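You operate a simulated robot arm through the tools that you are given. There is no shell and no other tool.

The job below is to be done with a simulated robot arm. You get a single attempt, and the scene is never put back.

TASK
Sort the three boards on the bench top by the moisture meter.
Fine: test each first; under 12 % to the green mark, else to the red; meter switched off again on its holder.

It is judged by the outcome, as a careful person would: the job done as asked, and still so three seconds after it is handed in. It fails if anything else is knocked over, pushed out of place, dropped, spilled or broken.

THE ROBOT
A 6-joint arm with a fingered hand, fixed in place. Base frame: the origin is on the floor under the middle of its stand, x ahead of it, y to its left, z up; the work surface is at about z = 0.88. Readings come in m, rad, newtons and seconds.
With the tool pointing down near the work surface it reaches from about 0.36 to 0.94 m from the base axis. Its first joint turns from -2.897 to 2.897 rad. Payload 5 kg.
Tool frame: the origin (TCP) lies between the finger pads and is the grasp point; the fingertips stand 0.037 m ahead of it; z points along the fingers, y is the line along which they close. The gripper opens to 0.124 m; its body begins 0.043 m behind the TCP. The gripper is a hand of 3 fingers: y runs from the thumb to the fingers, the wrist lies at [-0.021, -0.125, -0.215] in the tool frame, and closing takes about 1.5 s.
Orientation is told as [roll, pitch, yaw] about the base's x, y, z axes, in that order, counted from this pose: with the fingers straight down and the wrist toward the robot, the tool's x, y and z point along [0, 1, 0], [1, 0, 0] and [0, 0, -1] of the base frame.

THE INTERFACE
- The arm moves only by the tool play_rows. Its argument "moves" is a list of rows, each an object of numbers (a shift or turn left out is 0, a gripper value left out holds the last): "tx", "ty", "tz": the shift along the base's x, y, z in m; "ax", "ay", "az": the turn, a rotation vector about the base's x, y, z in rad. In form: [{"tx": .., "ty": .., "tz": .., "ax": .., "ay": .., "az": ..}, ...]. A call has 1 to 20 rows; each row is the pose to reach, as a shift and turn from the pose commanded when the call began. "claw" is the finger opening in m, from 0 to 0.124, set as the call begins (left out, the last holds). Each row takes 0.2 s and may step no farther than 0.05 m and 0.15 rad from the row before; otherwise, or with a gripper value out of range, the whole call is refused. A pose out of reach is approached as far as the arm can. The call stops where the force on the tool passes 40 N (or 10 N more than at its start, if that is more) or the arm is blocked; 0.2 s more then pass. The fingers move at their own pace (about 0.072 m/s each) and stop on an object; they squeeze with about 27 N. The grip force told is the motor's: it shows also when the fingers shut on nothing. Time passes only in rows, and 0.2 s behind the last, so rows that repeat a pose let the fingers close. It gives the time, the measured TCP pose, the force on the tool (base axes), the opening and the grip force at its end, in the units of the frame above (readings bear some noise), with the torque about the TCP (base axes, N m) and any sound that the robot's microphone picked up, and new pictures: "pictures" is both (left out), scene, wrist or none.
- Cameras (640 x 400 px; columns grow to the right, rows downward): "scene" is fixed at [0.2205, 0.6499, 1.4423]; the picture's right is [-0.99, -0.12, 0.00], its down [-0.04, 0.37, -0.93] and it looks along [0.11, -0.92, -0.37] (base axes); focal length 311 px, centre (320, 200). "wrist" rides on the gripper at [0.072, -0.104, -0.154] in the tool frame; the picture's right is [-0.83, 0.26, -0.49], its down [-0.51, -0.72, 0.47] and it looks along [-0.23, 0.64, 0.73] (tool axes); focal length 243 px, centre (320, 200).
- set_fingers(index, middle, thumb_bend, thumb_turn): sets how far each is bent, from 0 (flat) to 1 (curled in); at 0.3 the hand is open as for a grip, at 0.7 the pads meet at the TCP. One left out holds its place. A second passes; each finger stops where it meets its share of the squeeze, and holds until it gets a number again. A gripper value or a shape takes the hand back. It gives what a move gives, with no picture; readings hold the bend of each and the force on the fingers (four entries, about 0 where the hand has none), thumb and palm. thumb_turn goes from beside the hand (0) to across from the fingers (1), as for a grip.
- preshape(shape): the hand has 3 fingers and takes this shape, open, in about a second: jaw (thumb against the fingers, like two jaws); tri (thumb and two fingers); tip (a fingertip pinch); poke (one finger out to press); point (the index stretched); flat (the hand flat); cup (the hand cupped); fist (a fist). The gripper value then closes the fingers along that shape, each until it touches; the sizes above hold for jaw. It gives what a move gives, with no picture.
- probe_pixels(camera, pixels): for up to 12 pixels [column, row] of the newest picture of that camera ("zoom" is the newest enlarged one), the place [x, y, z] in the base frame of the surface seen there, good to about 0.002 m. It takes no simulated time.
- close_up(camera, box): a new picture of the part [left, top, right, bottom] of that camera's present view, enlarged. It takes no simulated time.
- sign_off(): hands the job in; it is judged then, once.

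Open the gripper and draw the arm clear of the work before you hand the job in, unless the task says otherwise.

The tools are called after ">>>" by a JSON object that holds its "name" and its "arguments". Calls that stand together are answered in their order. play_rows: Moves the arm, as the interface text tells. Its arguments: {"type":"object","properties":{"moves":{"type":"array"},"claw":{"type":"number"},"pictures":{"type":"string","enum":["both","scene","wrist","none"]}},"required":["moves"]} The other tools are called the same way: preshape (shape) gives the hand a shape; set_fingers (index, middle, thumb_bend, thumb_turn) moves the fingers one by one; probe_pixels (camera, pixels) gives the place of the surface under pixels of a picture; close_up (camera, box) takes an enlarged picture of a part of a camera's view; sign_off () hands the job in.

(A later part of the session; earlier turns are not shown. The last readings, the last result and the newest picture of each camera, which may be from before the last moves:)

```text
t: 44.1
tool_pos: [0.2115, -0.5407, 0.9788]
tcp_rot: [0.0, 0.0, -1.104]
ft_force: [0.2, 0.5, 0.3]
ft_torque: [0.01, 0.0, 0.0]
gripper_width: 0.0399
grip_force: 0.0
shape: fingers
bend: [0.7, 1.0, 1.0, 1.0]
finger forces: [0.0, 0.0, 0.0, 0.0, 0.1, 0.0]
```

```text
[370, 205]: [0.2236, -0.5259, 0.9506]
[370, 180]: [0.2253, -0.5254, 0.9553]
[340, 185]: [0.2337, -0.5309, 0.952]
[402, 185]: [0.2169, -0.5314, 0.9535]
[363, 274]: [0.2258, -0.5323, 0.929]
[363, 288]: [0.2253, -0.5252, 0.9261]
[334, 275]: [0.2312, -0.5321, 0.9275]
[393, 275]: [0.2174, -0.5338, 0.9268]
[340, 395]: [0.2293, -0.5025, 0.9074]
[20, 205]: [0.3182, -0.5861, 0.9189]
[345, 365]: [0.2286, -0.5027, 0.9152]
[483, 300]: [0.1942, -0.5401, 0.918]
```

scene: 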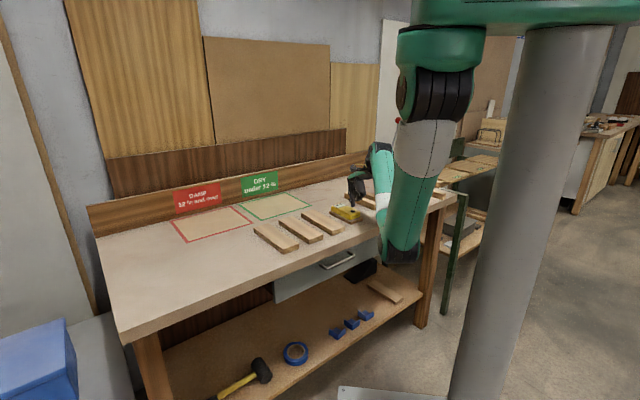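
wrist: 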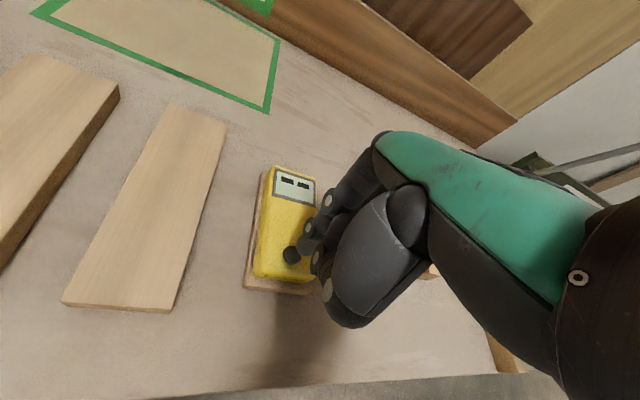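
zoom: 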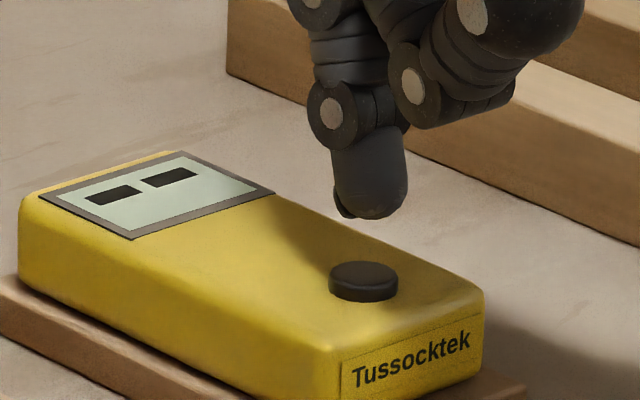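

Tip is aligned with the button within about 1.5 mm. I press down to the same height that clicked before, then lift.

>>> {"name": "play_rows", "arguments": {"moves": [{"ty": 0.001, "tz": -0.006}, {"ty": 0.001, "tz": -0.012}, {"ty": 0.001, "tz": -0.0155}], "pictures": "none"}}

```text
t: 44.9
tool_pos: [0.2135, -0.5387, 0.9638]
tcp_rot: [-0.001, -0.001, -1.101]
ft_force: [0.1, 0.1, 2.2]
ft_torque: [0.05, -0.03, -0.02]
gripper_width: 0.0393
grip_force: 1.0
shape: fingers
bend: [0.7, 1.0, 1.0, 1.0]
finger forces: [1.7, 0.1, 0.1, 0.1, 0.0, 0.0]
heard: click
```

A click was heard. I lift and check the display.

>>> {"name": "play_rows", "arguments": {"moves": [{"tz": 0.01}, {"tz": 0.04}, {"tz": 0.08}], "pictures": "both"}}

>>> {"name": "close_up", "arguments": {"camera": "scene", "box": [320, 190, 384, 230]}}

```text
t: 45.7
tool_pos: [0.2124, -0.5382, 1.0447]
tcp_rot: [0.0, 0.0, -1.1]
ft_force: [0.2, 0.4, -0.1]
ft_torque: [0.0, -0.01, 0.02]
gripper_width: 0.0397
grip_force: 0.0
shape: fingers
bend: [0.7, 1.0, 1.0, 1.0]
finger forces: [0.0, 0.1, 0.0, 0.0, 0.0, 0.1]
```

scene: 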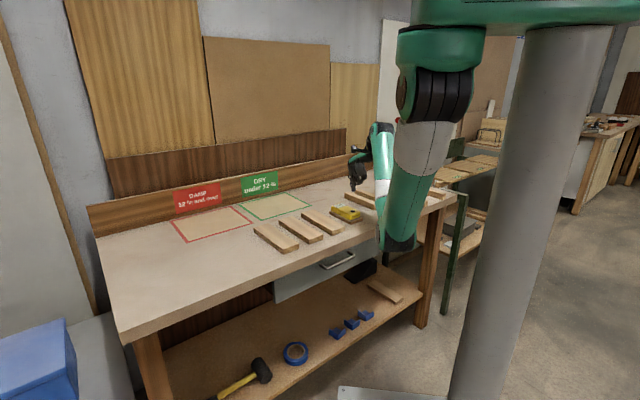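
wrist: 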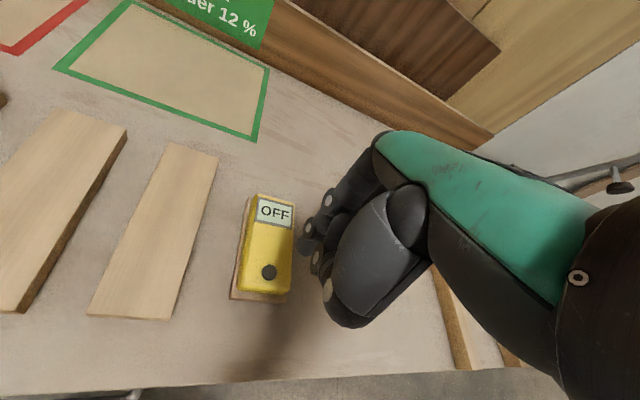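

```text
10.00 times, centred on (352, 210) of scene
```

zoom: 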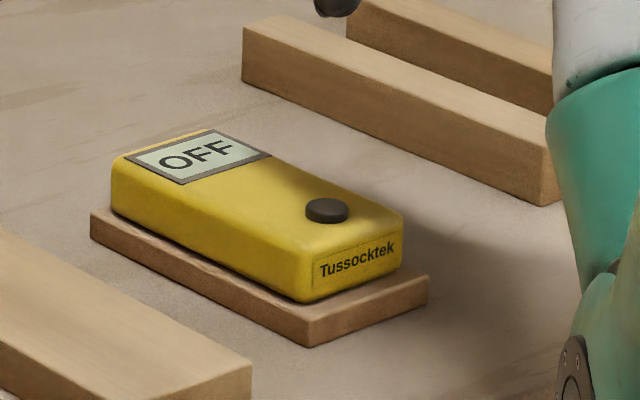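

The meter shows OFF on its holder. Next come the boards; first I measure the two marks precisely in a close-up.

>>> {"name": "preshape", "arguments": {"shape": "jaw"}}

>>> {"name": "close_up", "arguments": {"camera": "scene", "box": [160, 180, 320, 280]}}

```text
t: 46.6
tool_pos: [0.2126, -0.5376, 1.0454]
tcp_rot: [-0.001, -0.001, -1.102]
ft_force: [-0.3, -0.4, -0.3]
ft_torque: [0.01, -0.01, -0.01]
gripper_width: 0.1238
grip_force: 0.1
shape: jaw
bend: [0.3, 0.3, 0.3, 0.98]
finger forces: [0.1, 0.2, 0.1, 0.0, 0.1, 0.1]
```

```text
4.00 times, centred on (240, 230) of scene
```

zoom: 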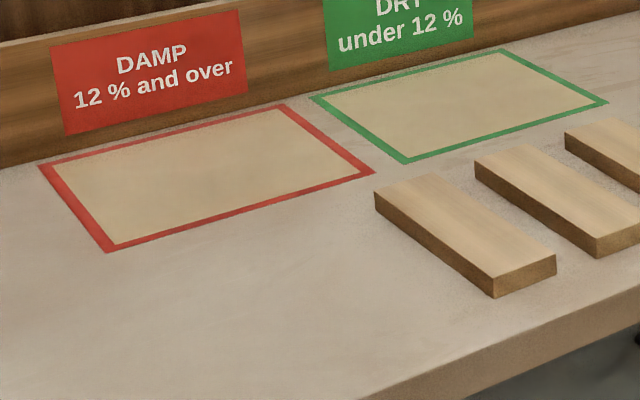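

>>> {"name": "probe_pixels", "arguments": {"camera": "zoom", "pixels": [[56, 167], [276, 109], [360, 172], [116, 244], [324, 98], [499, 54], [592, 101], [408, 157], [30, 165], [300, 98]]}}

>>> {"name": "probe_pixels", "arguments": {"camera": "zoom", "pixels": [[376, 193], [432, 174], [555, 256], [494, 279], [494, 296], [476, 159], [529, 144], [596, 238], [567, 132], [440, 220], [540, 190]]}}

```text
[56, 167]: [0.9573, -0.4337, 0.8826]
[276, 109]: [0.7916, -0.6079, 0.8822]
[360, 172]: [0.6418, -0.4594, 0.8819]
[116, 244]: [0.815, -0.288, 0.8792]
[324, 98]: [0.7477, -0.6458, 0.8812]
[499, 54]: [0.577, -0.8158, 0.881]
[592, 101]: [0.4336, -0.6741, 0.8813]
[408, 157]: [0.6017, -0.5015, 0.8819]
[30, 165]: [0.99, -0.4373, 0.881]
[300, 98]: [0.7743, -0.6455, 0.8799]
```

```text
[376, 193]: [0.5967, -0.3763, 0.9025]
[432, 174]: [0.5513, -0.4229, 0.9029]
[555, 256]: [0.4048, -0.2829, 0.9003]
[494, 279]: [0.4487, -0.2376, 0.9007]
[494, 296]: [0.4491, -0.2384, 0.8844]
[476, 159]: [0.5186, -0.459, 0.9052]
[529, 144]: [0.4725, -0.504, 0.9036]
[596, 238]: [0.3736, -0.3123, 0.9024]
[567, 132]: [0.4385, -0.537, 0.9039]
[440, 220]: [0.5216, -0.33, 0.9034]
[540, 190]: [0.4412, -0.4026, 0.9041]
```

Green inner area spans U 0.782–0.985 / V −0.169–0.072 in bench-aligned axes, red V 0.13–0.37; boards are 0.063 wide. I move over board 3's centre (0.345,-0.484) with yaw -2.356, opening 0.09.

>>> {"name": "play_rows", "arguments": {"moves": [{"tx": 0.015, "ty": 0.006, "az": -0.14}, {"tx": 0.03, "ty": 0.012, "az": -0.28}, {"tx": 0.045, "ty": 0.018, "az": -0.42}, {"tx": 0.06, "ty": 0.024, "az": -0.56}, {"tx": 0.075, "ty": 0.03, "az": -0.7}, {"tx": 0.09, "ty": 0.036, "az": -0.84}, {"tx": 0.105, "ty": 0.042, "az": -0.98}, {"tx": 0.12, "ty": 0.048, "az": -1.12}, {"tx": 0.1324, "ty": 0.0539, "az": -1.254}, {"tx": 0.1324, "ty": 0.0539, "tz": -0.045, "az": -1.254}, {"tx": 0.1324, "ty": 0.0539, "tz": -0.075, "az": -1.254}, {"tx": 0.1324, "ty": 0.0539, "tz": -0.075, "az": -1.254}], "claw": 0.09, "pictures": "both"}}

>>> {"name": "close_up", "arguments": {"camera": "wrist", "box": [180, 150, 420, 380]}}

>>> {"name": "close_up", "arguments": {"camera": "scene", "box": [280, 170, 376, 230]}}

```text
t: 49.2
tool_pos: [0.3462, -0.4849, 0.969]
tcp_rot: [0.0, 0.001, -2.355]
ft_force: [-0.8, 0.0, -0.2]
ft_torque: [-0.01, 0.01, 0.0]
gripper_width: 0.0902
grip_force: 0.1
shape: jaw
bend: [0.27, 0.36, 0.56, 0.99]
finger forces: [0.0, 0.0, 0.0, 0.0, 0.0, 0.0]
out of reach, approached as far as the arm can: row 9
```

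scene: 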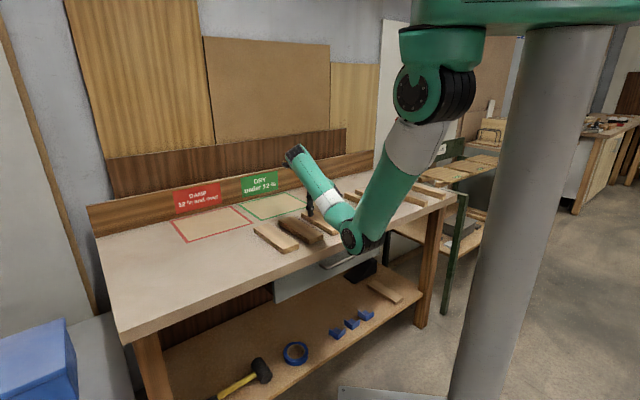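
wrist: 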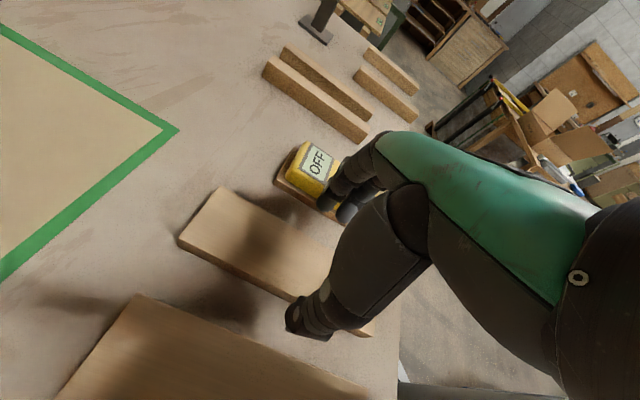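

```text
1.74 times, centred on (300, 265) of wrist
```

zoom: 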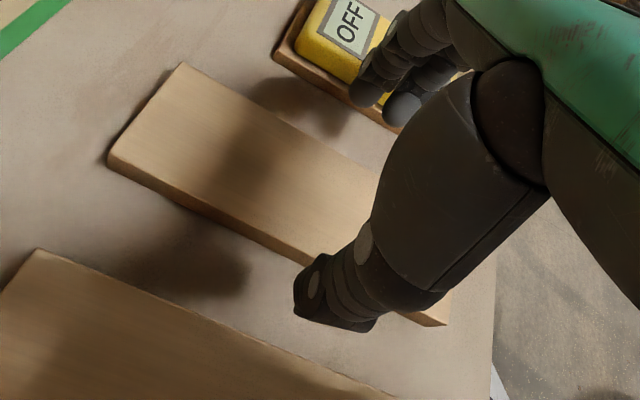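

```text
6.67 times, centred on (328, 200) of scene
```

zoom: 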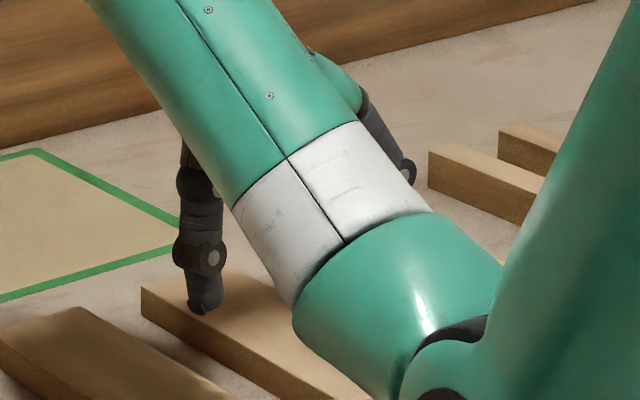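

Fingers straddle board 3; I check the gap between the fingers' outer side and the meter/holder before lowering.

>>> {"name": "probe_pixels", "arguments": {"camera": "wrist", "pixels": [[322, 203], [328, 190], [338, 178], [350, 165], [362, 152], [345, 212], [300, 170], [325, 180], [289, 325], [300, 305]]}}

>>> {"name": "close_up", "arguments": {"camera": "wrist", "box": [280, 130, 400, 230]}}

```text
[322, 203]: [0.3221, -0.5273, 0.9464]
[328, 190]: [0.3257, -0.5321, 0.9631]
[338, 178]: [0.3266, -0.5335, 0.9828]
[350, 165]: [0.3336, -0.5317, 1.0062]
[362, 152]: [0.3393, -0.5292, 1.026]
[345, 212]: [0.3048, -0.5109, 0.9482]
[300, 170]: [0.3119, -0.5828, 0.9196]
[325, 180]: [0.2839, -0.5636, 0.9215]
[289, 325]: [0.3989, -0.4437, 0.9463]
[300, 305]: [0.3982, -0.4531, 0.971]
```

```text
4.00 times, centred on (340, 180) of wrist
```

zoom: 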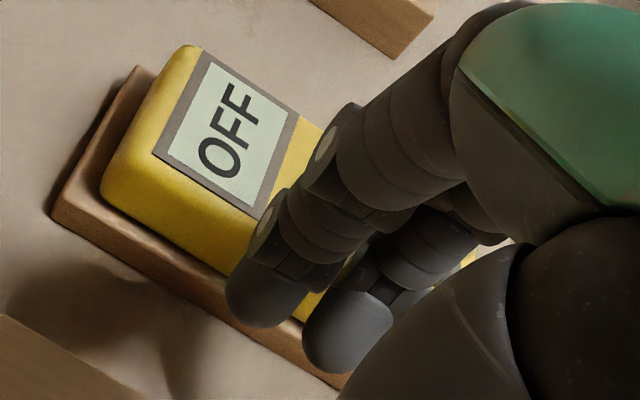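

Fingers' outer side is ~3 cm from the meter, and the thumb ~1 cm from board 2. I narrow to 0.082 and descend to grip height (TCP z≈0.922).

>>> {"name": "play_rows", "arguments": {"moves": [{}, {"tz": -0.02}, {"tz": -0.035}, {"tz": -0.042}, {"tz": -0.046}], "claw": 0.082, "pictures": "both"}}

>>> {"name": "close_up", "arguments": {"camera": "wrist", "box": [180, 150, 420, 380]}}

>>> {"name": "close_up", "arguments": {"camera": "scene", "box": [280, 180, 376, 240]}}

```text
t: 50.4
tool_pos: [0.3461, -0.4858, 0.9221]
tcp_rot: [0.001, -0.001, -2.354]
ft_force: [1.0, -0.2, 0.3]
ft_torque: [0.02, -0.01, -0.02]
gripper_width: 0.0824
grip_force: 0.1
shape: jaw
bend: [0.27, 0.39, 0.61, 0.99]
finger forces: [0.1, 0.0, 0.0, 0.0, 0.1, 0.0]
```

scene: 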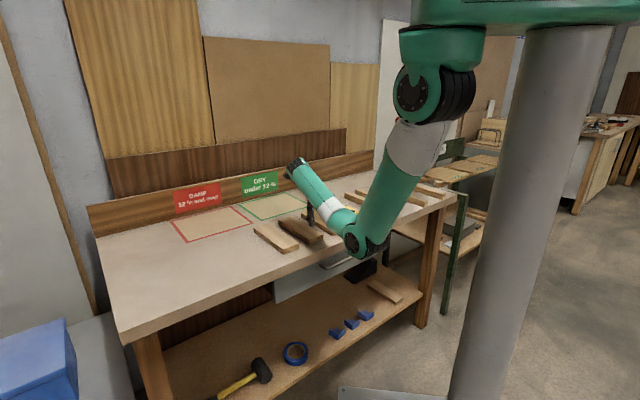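
wrist: 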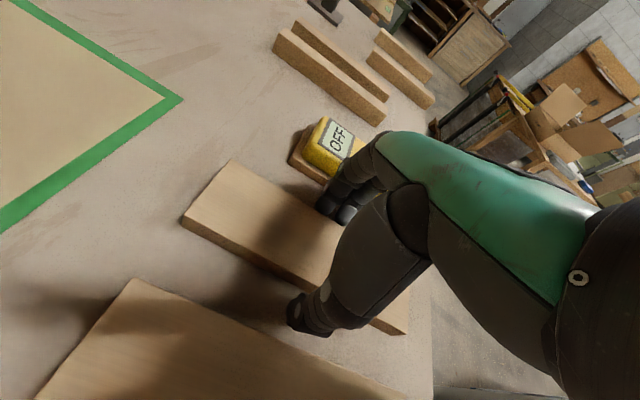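

```text
1.74 times, centred on (300, 265) of wrist
```

zoom: 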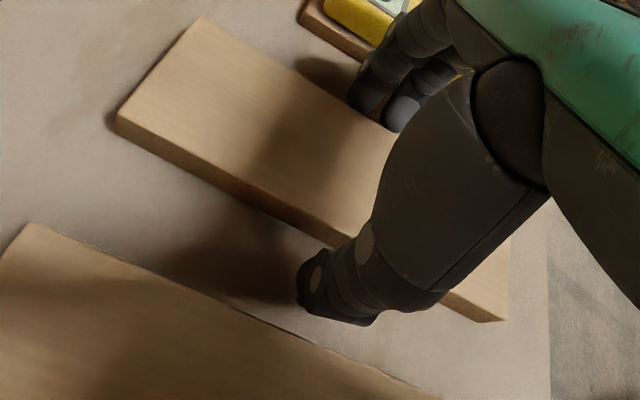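

```text
6.67 times, centred on (328, 210) of scene
```

zoom: 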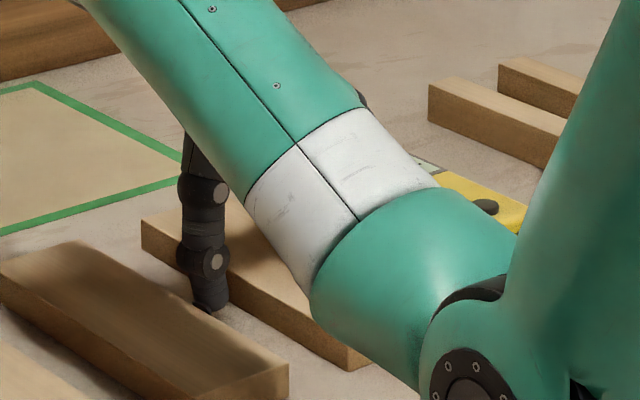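

Thumb and fingers straddle board 3 without touching anything (forces ≈0). I close on it.

>>> {"name": "play_rows", "arguments": {"moves": [{}, {}, {}, {}, {}, {}, {}], "claw": 0.045, "pictures": "wrist"}}

>>> {"name": "close_up", "arguments": {"camera": "wrist", "box": [180, 150, 420, 380]}}

```text
t: 52.0
tool_pos: [0.3457, -0.4854, 0.9232]
tcp_rot: [0.0, 0.0, -2.355]
ft_force: [0.0, 0.4, -0.1]
ft_torque: [0.0, -0.01, 0.0]
gripper_width: 0.06
grip_force: 26.4
shape: jaw
bend: [0.74, 0.46, 0.7, 1.0]
finger forces: [15.5, 9.0, 0.1, 0.1, 24.3, 0.0]
```

wrist: 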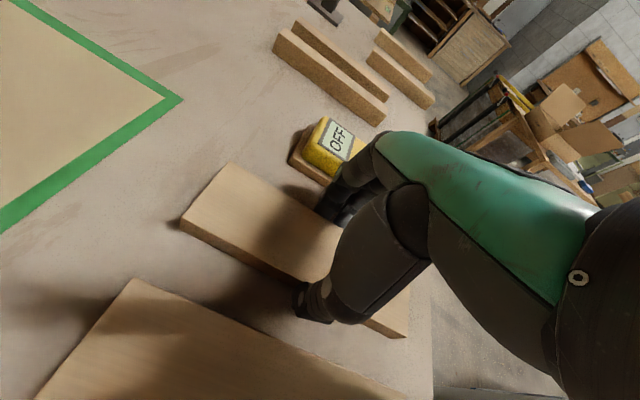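

```text
1.74 times, centred on (300, 265) of wrist
```

zoom: 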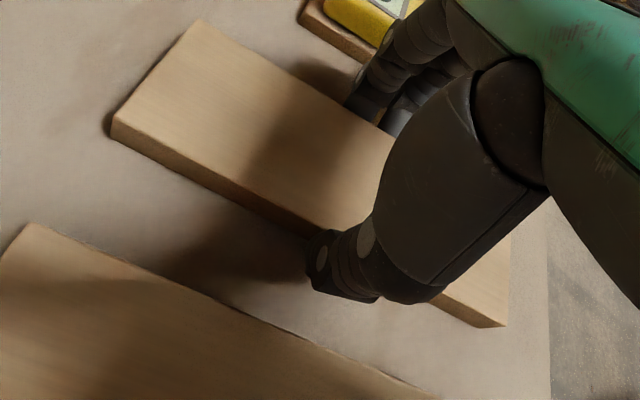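

Board 3 is gripped (width 0.060, 26 N). I lift it and probe the backboard position behind the marks.

>>> {"name": "play_rows", "arguments": {"moves": [{"tz": 0.01}, {"tz": 0.04}, {"tz": 0.08}, {"tz": 0.08}], "pictures": "both"}}

>>> {"name": "probe_pixels", "arguments": {"camera": "scene", "pixels": [[225, 200], [225, 193], [238, 193], [260, 196], [200, 210], [270, 170], [225, 184], [310, 180]]}}

>>> {"name": "close_up", "arguments": {"camera": "wrist", "box": [180, 150, 420, 380]}}

```text
t: 53.0
tool_pos: [0.346, -0.4856, 1.0041]
tcp_rot: [0.003, -0.002, -2.355]
ft_force: [-0.4, -0.4, -1.7]
ft_torque: [-0.02, 0.02, 0.0]
gripper_width: 0.0599
grip_force: 26.7
shape: jaw
bend: [0.74, 0.46, 0.7, 1.0]
finger forces: [15.4, 8.9, 0.0, 0.0, 24.4, 0.0]
```

scene: 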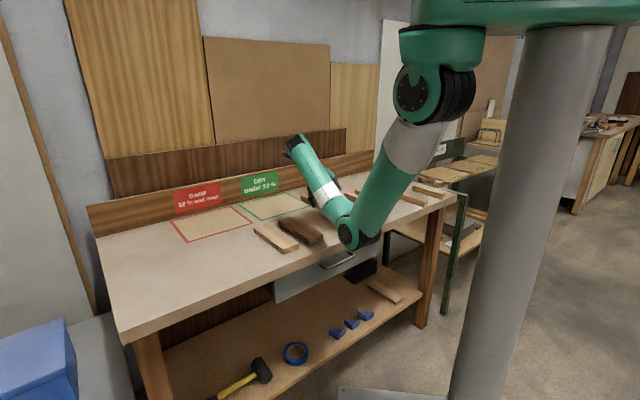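
wrist: 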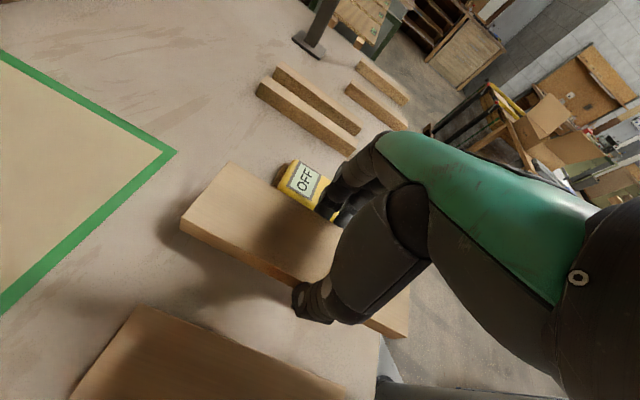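

```text
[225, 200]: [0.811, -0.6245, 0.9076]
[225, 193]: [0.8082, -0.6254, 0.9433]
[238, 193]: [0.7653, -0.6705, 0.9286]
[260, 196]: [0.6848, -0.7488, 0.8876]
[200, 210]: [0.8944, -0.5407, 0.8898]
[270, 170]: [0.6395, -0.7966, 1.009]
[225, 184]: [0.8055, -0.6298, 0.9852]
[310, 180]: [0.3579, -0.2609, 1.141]
```

```text
1.74 times, centred on (300, 265) of wrist
```

zoom: 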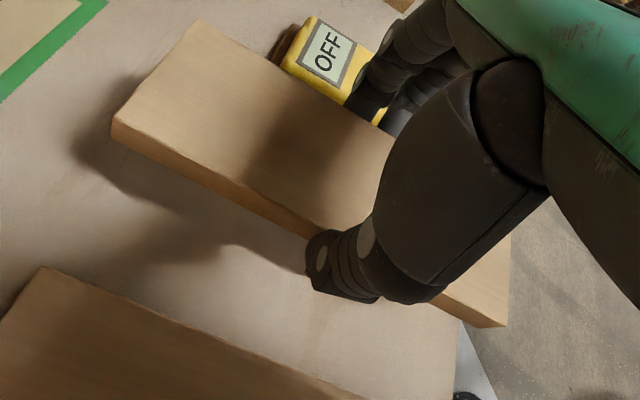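

Backboard face is at U≈1.015, leaving ~3 cm beyond the fingers at the planned far slot. I carry board 3 to the green mark's far slot (0.619,-0.689) while turning to yaw -0.785, staying high.

>>> {"name": "play_rows", "arguments": {"moves": [{"tx": 0.0249, "ty": -0.0185, "az": 0.1428}, {"tx": 0.0497, "ty": -0.0369, "az": 0.2856}, {"tx": 0.0746, "ty": -0.0554, "az": 0.4284}, {"tx": 0.0994, "ty": -0.0739, "az": 0.5712}, {"tx": 0.1243, "ty": -0.0923, "az": 0.714}, {"tx": 0.1491, "ty": -0.1108, "az": 0.8568}, {"tx": 0.174, "ty": -0.1292, "az": 0.9996}, {"tx": 0.1988, "ty": -0.1477, "az": 1.1424}, {"tx": 0.2237, "ty": -0.1662, "az": 1.2852}, {"tx": 0.2485, "ty": -0.1846, "az": 1.428}, {"tx": 0.2734, "ty": -0.2031, "az": 1.5705}, {"tx": 0.2734, "ty": -0.2031, "az": 1.5705}], "pictures": "both"}}

>>> {"name": "close_up", "arguments": {"camera": "scene", "box": [180, 130, 340, 230]}}

```text
t: 55.6
tool_pos: [0.6194, -0.6896, 1.0049]
tcp_rot: [0.0, -0.002, -0.783]
ft_force: [-0.5, 0.9, -0.9]
ft_torque: [0.01, -0.05, -0.03]
gripper_width: 0.0598
grip_force: 27.2
shape: jaw
bend: [0.74, 0.46, 0.7, 1.0]
finger forces: [15.7, 9.1, 0.0, 0.1, 24.6, 0.0]
```

scene: 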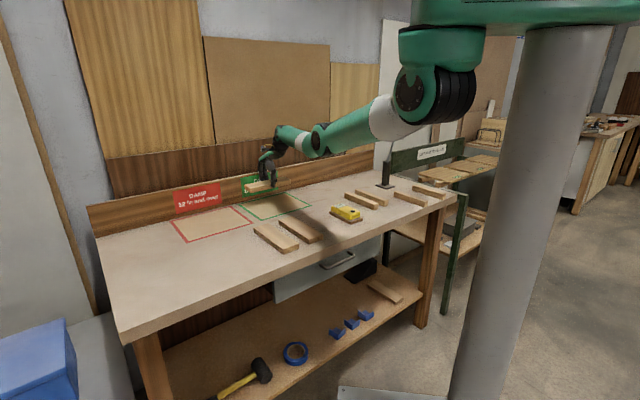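
wrist: 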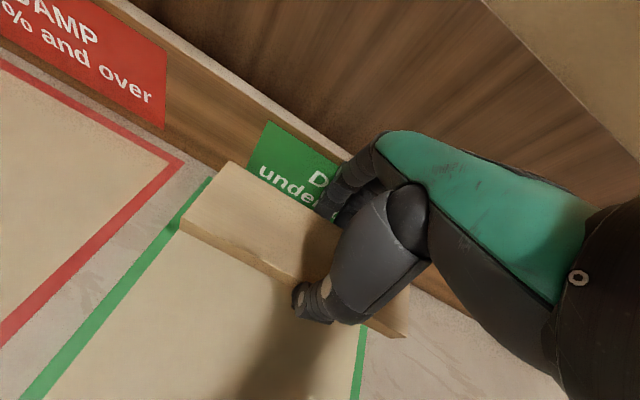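

```text
4.00 times, centred on (260, 180) of scene
```

zoom: 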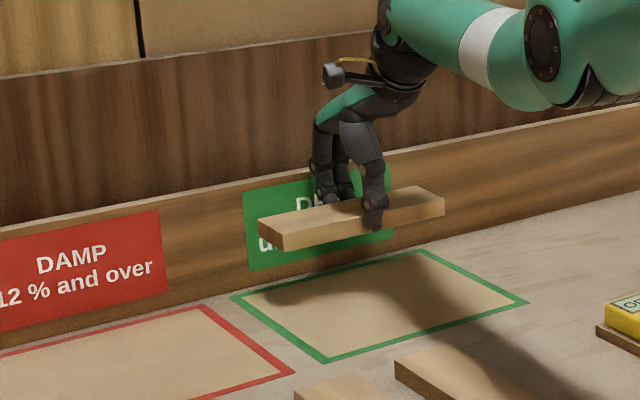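

Board 3 is level over the green mark, well within reach. I lower it to just above the bench.

>>> {"name": "play_rows", "arguments": {"moves": [{"tz": -0.03}, {"tz": -0.06}, {"tz": -0.074}, {"tz": -0.077}, {"tz": -0.077}], "pictures": "both"}}

>>> {"name": "close_up", "arguments": {"camera": "scene", "box": [200, 150, 328, 230]}}

```text
t: 56.8
tool_pos: [0.6111, -0.6773, 0.9336]
tcp_rot: [0.0, -0.001, -0.783]
ft_force: [-0.5, -0.6, -2.4]
ft_torque: [0.0, 0.02, 0.02]
gripper_width: 0.0599
grip_force: 26.4
shape: jaw
bend: [0.74, 0.46, 0.7, 1.0]
finger forces: [15.6, 8.9, 0.0, 0.0, 24.4, 0.0]
out of reach, approached as far as the arm can: row 2, 3, 4, 5
```

scene: 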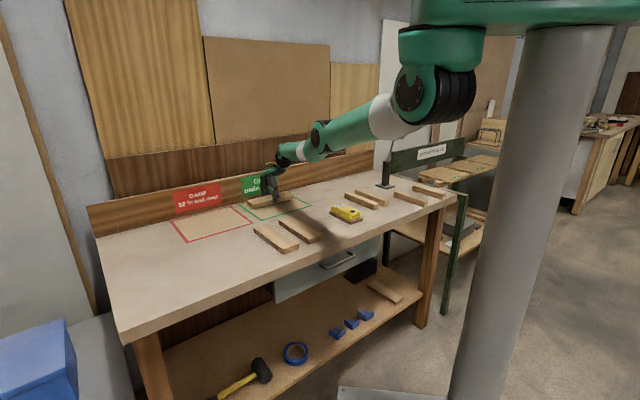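
wrist: 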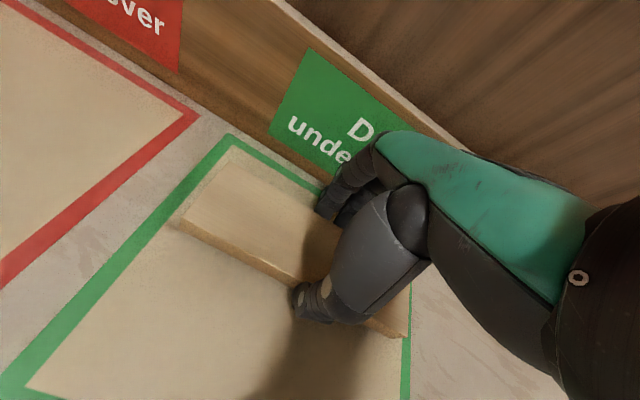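

```text
5.00 times, centred on (264, 190) of scene
```

zoom: 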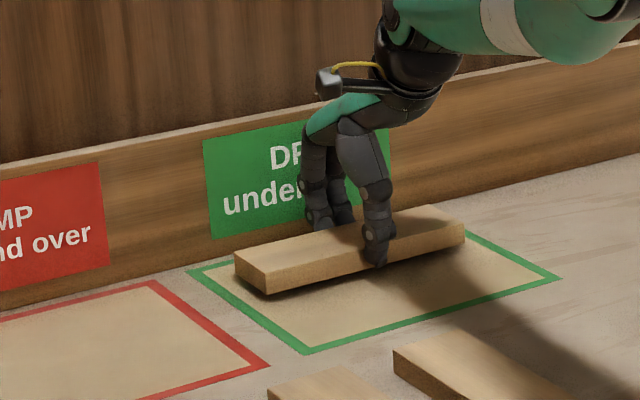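

The arm can't reach that far out at low height (stops at radius ≈0.912, z 0.934). I draw the board back about 14 mm, keeping it inside the green mark, and lower to just above the bench.

>>> {"name": "play_rows", "arguments": {"moves": [{"tx": -0.006, "ty": 0.004}, {"tx": -0.011, "ty": 0.008}, {"tx": -0.011, "ty": 0.008, "tz": -0.005}, {"tx": -0.011, "ty": 0.008, "tz": -0.008}, {"tx": -0.011, "ty": 0.008, "tz": -0.008}], "pictures": "scene"}}

>>> {"name": "close_up", "arguments": {"camera": "scene", "box": [200, 150, 328, 230]}}

```text
t: 58.0
tool_pos: [0.6005, -0.6702, 0.9261]
tcp_rot: [-0.001, 0.0, -0.784]
ft_force: [-0.4, -0.2, -2.0]
ft_torque: [0.01, 0.0, -0.02]
gripper_width: 0.0595
grip_force: 26.5
shape: jaw
bend: [0.74, 0.46, 0.7, 1.0]
finger forces: [15.4, 8.9, 0.1, 0.1, 24.3, 0.0]
```

scene: 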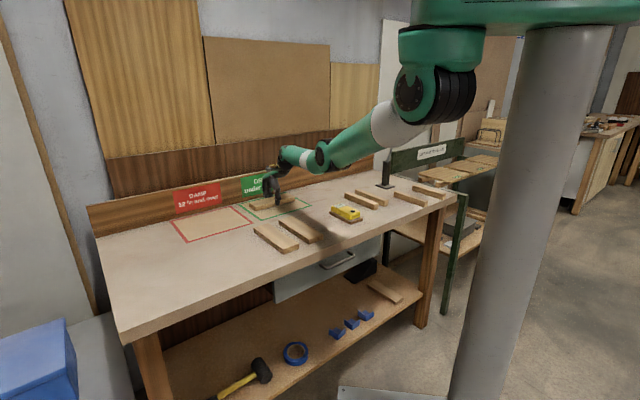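

```text
5.00 times, centred on (264, 190) of scene
```

zoom: 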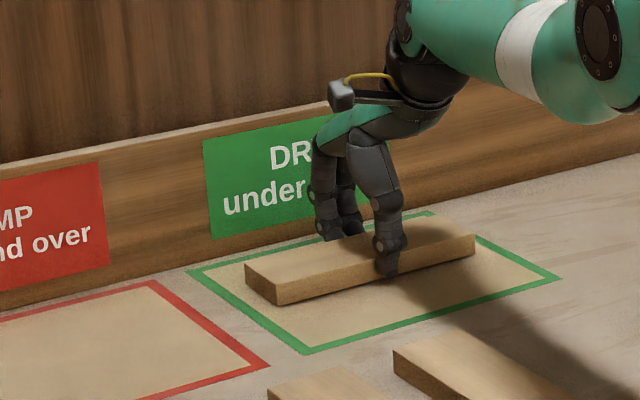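

In place and reachable. Lowering the last 3 mm gently until it touches the bench.

>>> {"name": "play_rows", "arguments": {"moves": [{"tz": -0.0015}, {"tz": -0.0025}], "pictures": "none"}}

>>> {"name": "play_rows", "arguments": {"moves": [{"tz": -0.001}, {"tz": -0.001}], "pictures": "none"}}

```text
t: 58.6
tool_pos: [0.5998, -0.671, 0.9226]
tcp_rot: [0.001, 0.0, -0.782]
ft_force: [-0.1, -0.5, -2.1]
ft_torque: [0.02, -0.02, 0.03]
gripper_width: 0.0597
grip_force: 27.2
shape: jaw
bend: [0.74, 0.46, 0.7, 1.0]
finger forces: [15.5, 8.9, 0.1, 0.0, 24.2, 0.0]
```

```text
t: 59.2
tool_pos: [0.5997, -0.6702, 0.9218]
tcp_rot: [0.001, 0.0, -0.783]
ft_force: [-0.2, 1.1, 1.1]
ft_torque: [0.03, 0.0, -0.02]
gripper_width: 0.0593
grip_force: 27.3
shape: jaw
bend: [0.74, 0.46, 0.7, 1.0]
finger forces: [15.7, 8.9, 0.0, 0.0, 24.8, 0.0]
```

Board 3 touches the bench. I open the hand to 0.085 to release it.

>>> {"name": "play_rows", "arguments": {"moves": [{}, {}, {}, {}], "claw": 0.085, "pictures": "none"}}

>>> {"name": "play_rows", "arguments": {"moves": [{"tz": 0.02}, {"tz": 0.05}, {"tz": 0.08}, {"tz": 0.08}], "pictures": "both"}}

>>> {"name": "close_up", "arguments": {"camera": "scene", "box": [200, 160, 328, 240]}}

```text
t: 60.2
tool_pos: [0.5995, -0.6707, 0.9225]
tcp_rot: [-0.002, 0.0, -0.784]
ft_force: [0.3, 0.3, 1.2]
ft_torque: [-0.01, -0.01, -0.02]
gripper_width: 0.0845
grip_force: 0.1
shape: jaw
bend: [0.27, 0.38, 0.6, 0.99]
finger forces: [0.0, 0.0, 0.1, 0.0, 0.1, 0.0]
```

```text
t: 61.2
tool_pos: [0.5997, -0.6696, 1.0038]
tcp_rot: [0.001, -0.001, -0.784]
ft_force: [0.1, -0.5, 1.2]
ft_torque: [-0.01, 0.03, -0.01]
gripper_width: 0.0846
grip_force: 0.0
shape: jaw
bend: [0.27, 0.38, 0.6, 0.99]
finger forces: [0.0, 0.0, 0.0, 0.1, 0.0, 0.0]
```

scene: 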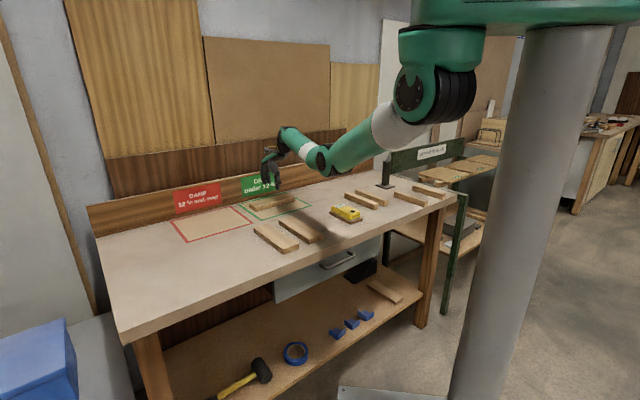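
wrist: 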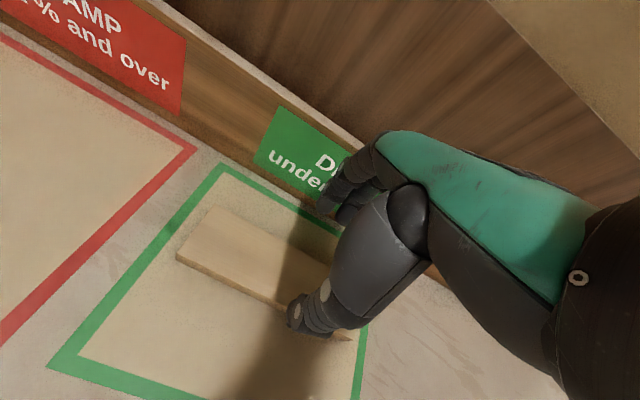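

```text
5.00 times, centred on (264, 200) of scene
```

zoom: 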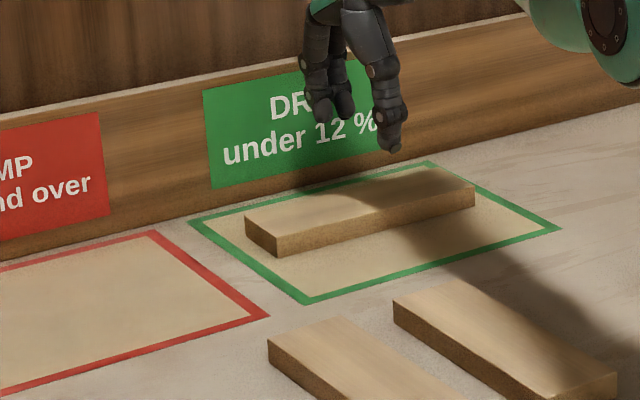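

Board 3 lies inside the green mark. I probe its edges to see how much room remains for the second dry board.

>>> {"name": "probe_pixels", "arguments": {"camera": "zoom", "pixels": [[246, 217], [280, 236], [474, 188], [440, 168], [280, 255], [474, 206], [305, 292], [545, 228], [430, 165], [205, 222]]}}

```text
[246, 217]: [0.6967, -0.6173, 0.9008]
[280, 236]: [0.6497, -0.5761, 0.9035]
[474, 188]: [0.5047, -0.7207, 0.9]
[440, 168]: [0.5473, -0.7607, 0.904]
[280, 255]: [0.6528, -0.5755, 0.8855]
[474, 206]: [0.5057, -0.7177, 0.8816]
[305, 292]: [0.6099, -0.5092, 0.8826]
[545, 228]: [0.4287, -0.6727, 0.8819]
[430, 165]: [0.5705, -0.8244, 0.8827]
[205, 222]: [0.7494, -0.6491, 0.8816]
```

Near edge of board 3 is at U≈0.867, leaving only 85 mm for the next board plus fingers. I'll close the hand and gently push board 3 about 3 cm outward; first move back behind it with fingers closed.

>>> {"name": "play_rows", "arguments": {"moves": [{"tx": -0.022, "ty": 0.022}, {"tx": -0.045, "ty": 0.045}, {"tx": -0.045, "ty": 0.045}, {"tx": -0.045, "ty": 0.045}, {"tx": -0.045, "ty": 0.045}, {"tx": -0.045, "ty": 0.045, "tz": -0.03}, {"tx": -0.045, "ty": 0.045, "tz": -0.05}, {"tx": -0.045, "ty": 0.045, "tz": -0.05}], "claw": 0.0, "pictures": "both"}}

>>> {"name": "close_up", "arguments": {"camera": "scene", "box": [200, 160, 328, 240]}}

>>> {"name": "close_up", "arguments": {"camera": "wrist", "box": [180, 150, 420, 380]}}

```text
t: 63.0
tool_pos: [0.5546, -0.6265, 0.9541]
tcp_rot: [0.001, -0.001, -0.784]
ft_force: [0.6, 0.5, 0.8]
ft_torque: [-0.01, 0.0, -0.02]
gripper_width: 0.0002
grip_force: 27.0
shape: jaw
bend: [0.7, 0.7, 0.57, 1.0]
finger forces: [0.1, 0.0, 0.1, 0.0, 0.0, 0.0]
```

scene: 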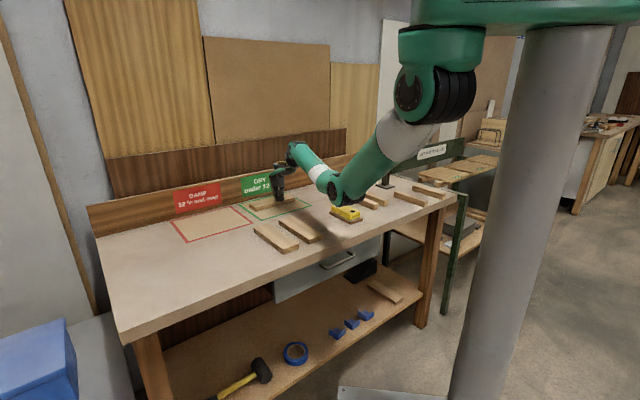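
wrist: 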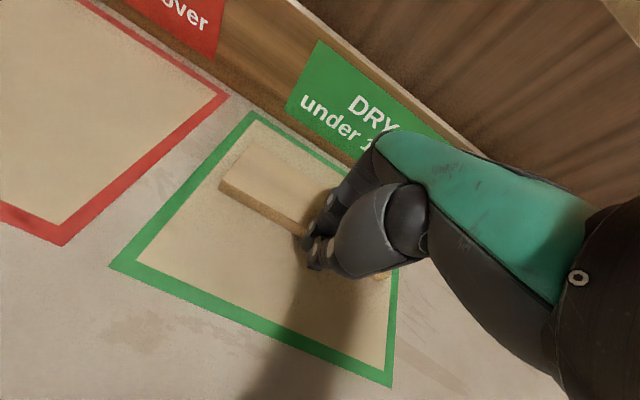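

```text
5.00 times, centred on (264, 200) of scene
```

zoom: 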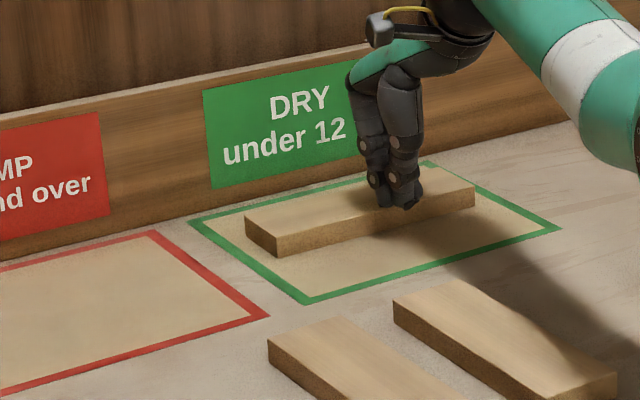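

```text
1.74 times, centred on (300, 265) of wrist
```

zoom: 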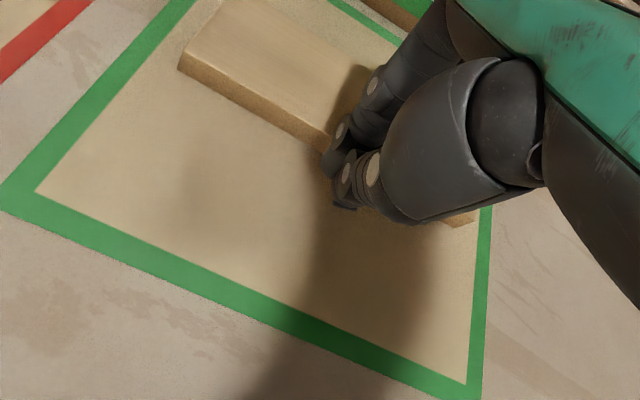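

Fingers are closed just behind the board. I probe the finger surfaces against the board's near edge before lowering.

>>> {"name": "probe_pixels", "arguments": {"camera": "wrist", "pixels": [[308, 243], [306, 239], [312, 250], [316, 255], [322, 260], [312, 235], [300, 232], [280, 222], [330, 200]]}}

```text
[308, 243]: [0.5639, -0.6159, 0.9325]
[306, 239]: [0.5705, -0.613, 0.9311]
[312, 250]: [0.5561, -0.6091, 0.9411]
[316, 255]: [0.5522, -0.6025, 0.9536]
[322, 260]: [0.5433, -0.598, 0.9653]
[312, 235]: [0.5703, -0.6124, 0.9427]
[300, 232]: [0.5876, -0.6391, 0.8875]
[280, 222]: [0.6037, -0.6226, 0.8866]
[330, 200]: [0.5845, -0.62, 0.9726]
```

Fingers' outer side is ~1 cm short of the board edge. I lower and push slowly outward, 44 mm of travel.

>>> {"name": "play_rows", "arguments": {"moves": [{"tz": -0.02}, {"tz": -0.031}, {"tz": -0.031}], "pictures": "none"}}

>>> {"name": "play_rows", "arguments": {"moves": [{"tx": 0.004, "ty": -0.004}, {"tx": 0.008, "ty": -0.008}, {"tx": 0.012, "ty": -0.012}, {"tx": 0.016, "ty": -0.016}, {"tx": 0.02, "ty": -0.02}, {"tx": 0.024, "ty": -0.024}, {"tx": 0.028, "ty": -0.028}, {"tx": 0.03, "ty": -0.03}], "pictures": "both"}}

>>> {"name": "close_up", "arguments": {"camera": "scene", "box": [200, 160, 328, 240]}}

```text
t: 63.8
tool_pos: [0.5544, -0.6269, 0.9215]
tcp_rot: [0.0, 0.0, -0.783]
ft_force: [0.5, 0.4, 0.1]
ft_torque: [-0.01, -0.01, 0.04]
gripper_width: 0.0
grip_force: 27.0
shape: jaw
bend: [0.7, 0.7, 0.57, 1.0]
finger forces: [0.1, 0.1, 0.1, 0.0, 0.1, 0.1]
```

```text
t: 65.6
tool_pos: [0.5848, -0.6553, 0.9219]
tcp_rot: [0.002, -0.001, -0.784]
ft_force: [-0.2, 1.1, 1.4]
ft_torque: [-0.01, 0.03, -0.04]
gripper_width: 0.0
grip_force: 27.0
shape: jaw
bend: [0.7, 0.7, 0.57, 1.0]
finger forces: [0.0, 1.6, 0.0, 0.0, 0.0, 0.1]
```

scene: 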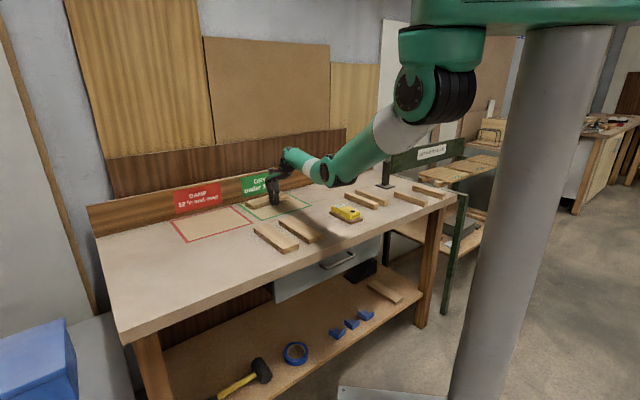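
wrist: 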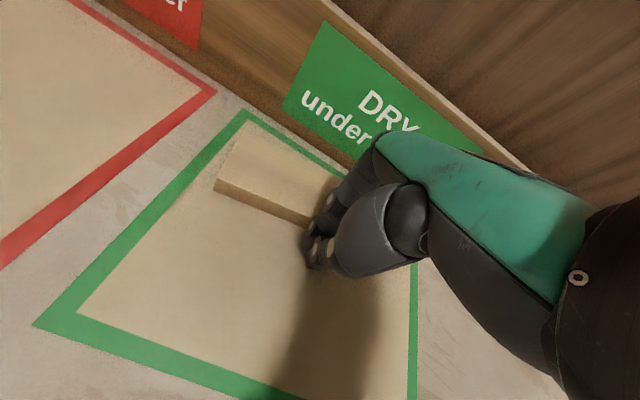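

```text
5.00 times, centred on (264, 200) of scene
```

zoom: 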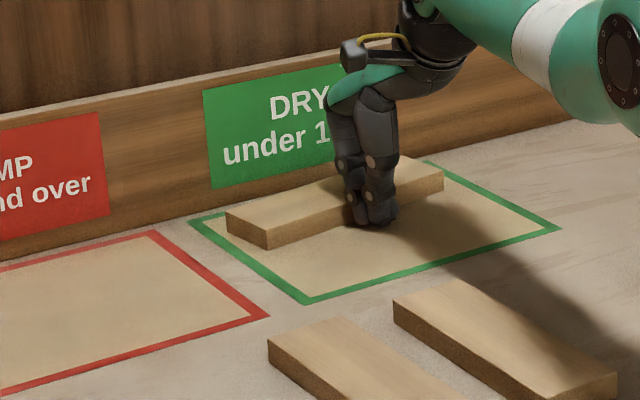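

The board slid outward. I probe its new corners.

>>> {"name": "probe_pixels", "arguments": {"camera": "zoom", "pixels": [[229, 212], [268, 230], [441, 175], [268, 246], [405, 157], [443, 188], [197, 222], [215, 232]]}}

```text
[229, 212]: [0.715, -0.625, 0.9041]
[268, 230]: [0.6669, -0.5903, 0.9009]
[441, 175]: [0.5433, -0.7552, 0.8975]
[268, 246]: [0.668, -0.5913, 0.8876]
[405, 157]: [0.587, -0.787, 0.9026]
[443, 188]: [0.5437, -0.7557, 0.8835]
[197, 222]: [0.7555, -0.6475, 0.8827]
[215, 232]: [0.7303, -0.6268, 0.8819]
```

Board 3 is slightly turned but wholly inside the green mark (corners U 0.889–0.972, V −0.150–0.064), leaving ample room. I back off, lift, then go over board 1 turning to yaw +0.785 with the hand opening.

>>> {"name": "play_rows", "arguments": {"moves": [{"tx": -0.007, "ty": 0.007}, {"tx": -0.014, "ty": 0.014}, {"tx": -0.014, "ty": 0.014, "tz": 0.04}, {"tx": -0.014, "ty": 0.014, "tz": 0.085}], "pictures": "none"}}

>>> {"name": "play_rows", "arguments": {"moves": [{"tx": -0.0064, "ty": 0.0283, "az": 0.1428}, {"tx": -0.0128, "ty": 0.0566, "az": 0.2856}, {"tx": -0.0192, "ty": 0.0849, "az": 0.4284}, {"tx": -0.0256, "ty": 0.1132, "az": 0.5712}, {"tx": -0.032, "ty": 0.1415, "az": 0.714}, {"tx": -0.0384, "ty": 0.1698, "az": 0.8568}, {"tx": -0.0448, "ty": 0.1981, "az": 0.9996}, {"tx": -0.0512, "ty": 0.2264, "az": 1.1424}, {"tx": -0.0576, "ty": 0.2547, "az": 1.2852}, {"tx": -0.064, "ty": 0.283, "az": 1.428}, {"tx": -0.0705, "ty": 0.3114, "az": 1.569}, {"tx": -0.0705, "ty": 0.3114, "az": 1.569}], "claw": 0.085, "pictures": "both"}}

```text
t: 66.6
tool_pos: [0.5722, -0.641, 1.0066]
tcp_rot: [0.0, 0.001, -0.783]
ft_force: [1.2, 0.6, -0.4]
ft_torque: [-0.04, 0.0, -0.03]
gripper_width: 0.0
grip_force: 26.4
shape: jaw
bend: [0.7, 0.7, 0.57, 1.0]
finger forces: [0.0, 0.0, 0.0, 0.0, 0.0, 0.0]
```

```text
t: 69.2
tool_pos: [0.5173, -0.3319, 0.9862]
tcp_rot: [-0.001, -0.002, 0.785]
ft_force: [-0.1, 0.6, -0.3]
ft_torque: [0.02, 0.0, -0.02]
gripper_width: 0.0851
grip_force: 0.1
shape: jaw
bend: [0.27, 0.38, 0.6, 0.99]
finger forces: [0.0, 0.0, 0.0, 0.0, 0.0, 0.0]
out of reach, approached as far as the arm can: row 11, 12
```

scene: 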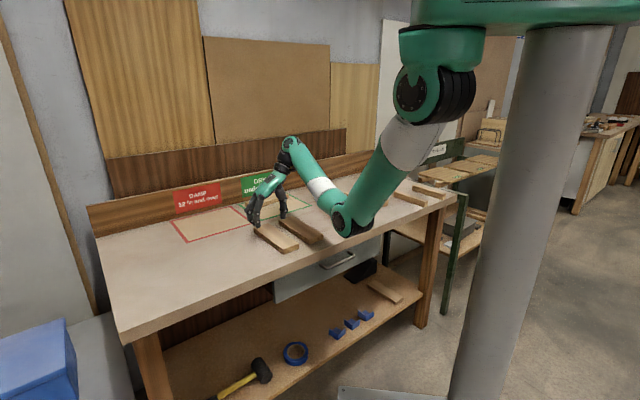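
wrist: 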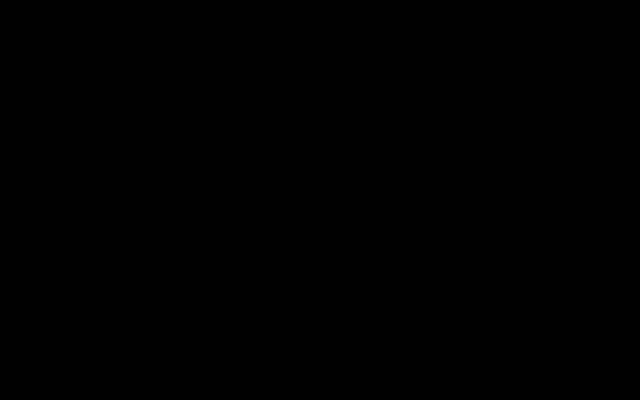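

The wrist camera is blocked (it sits against the forearm at this yaw), and the arm stopped slightly short at this height, TCP (0.517,-0.332,0.986). I shift to board 1's centre at a somewhat lower height (tips still above the board) and see whether it's reachable.

>>> {"name": "play_rows", "arguments": {"moves": [{"tx": -0.008, "ty": 0.001, "tz": -0.012}, {"tx": -0.017, "ty": 0.002, "tz": -0.03}, {"tx": -0.017, "ty": 0.002, "tz": -0.036}, {"tx": -0.017, "ty": 0.002, "tz": -0.036}], "pictures": "both"}}

>>> {"name": "close_up", "arguments": {"camera": "scene", "box": [220, 170, 348, 250]}}

```text
t: 70.2
tool_pos: [0.4992, -0.3293, 0.9512]
tcp_rot: [0.0, 0.0, 0.785]
ft_force: [0.5, -0.3, 0.1]
ft_torque: [0.0, 0.02, -0.04]
gripper_width: 0.085
grip_force: 0.1
shape: jaw
bend: [0.27, 0.38, 0.6, 0.99]
finger forces: [0.0, 0.0, 0.1, 0.0, 0.0, 0.0]
```

scene: 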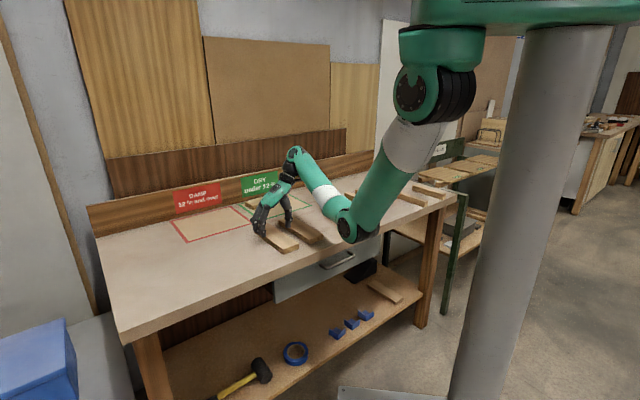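
wrist: 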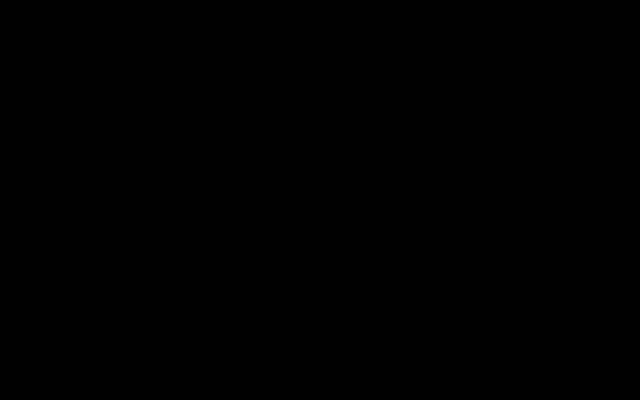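

```text
5.00 times, centred on (284, 210) of scene
```

zoom: 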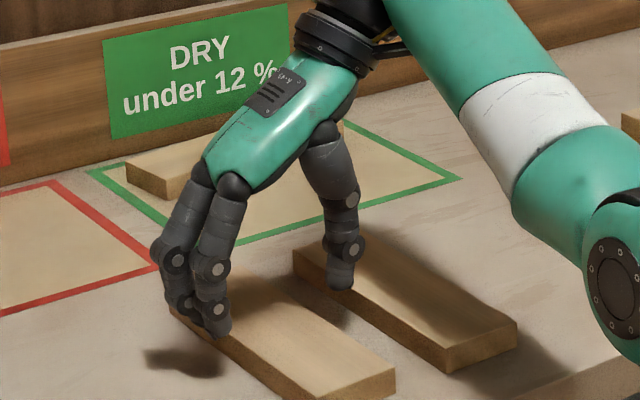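

Reachable here: TCP is over board 1's centre. I probe thumb and finger tips relative to boards 1 and 2.

>>> {"name": "probe_pixels", "arguments": {"camera": "zoom", "pixels": [[340, 285], [332, 275], [350, 278], [342, 265], [218, 330], [210, 325], [185, 312], [220, 300], [180, 290], [345, 235]]}}

>>> {"name": "close_up", "arguments": {"camera": "scene", "box": [244, 200, 308, 250]}}

```text
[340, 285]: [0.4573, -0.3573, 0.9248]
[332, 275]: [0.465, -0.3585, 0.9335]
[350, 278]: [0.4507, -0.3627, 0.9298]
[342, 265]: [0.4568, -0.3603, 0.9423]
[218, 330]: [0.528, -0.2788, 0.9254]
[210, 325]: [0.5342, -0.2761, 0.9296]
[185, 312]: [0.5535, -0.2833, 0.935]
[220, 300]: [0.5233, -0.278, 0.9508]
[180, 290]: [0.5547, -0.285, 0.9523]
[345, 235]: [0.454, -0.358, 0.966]
```

```text
8.00 times, centred on (276, 225) of scene
```

zoom: 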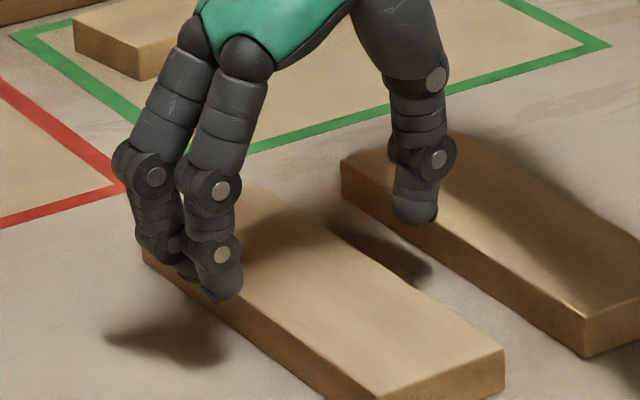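

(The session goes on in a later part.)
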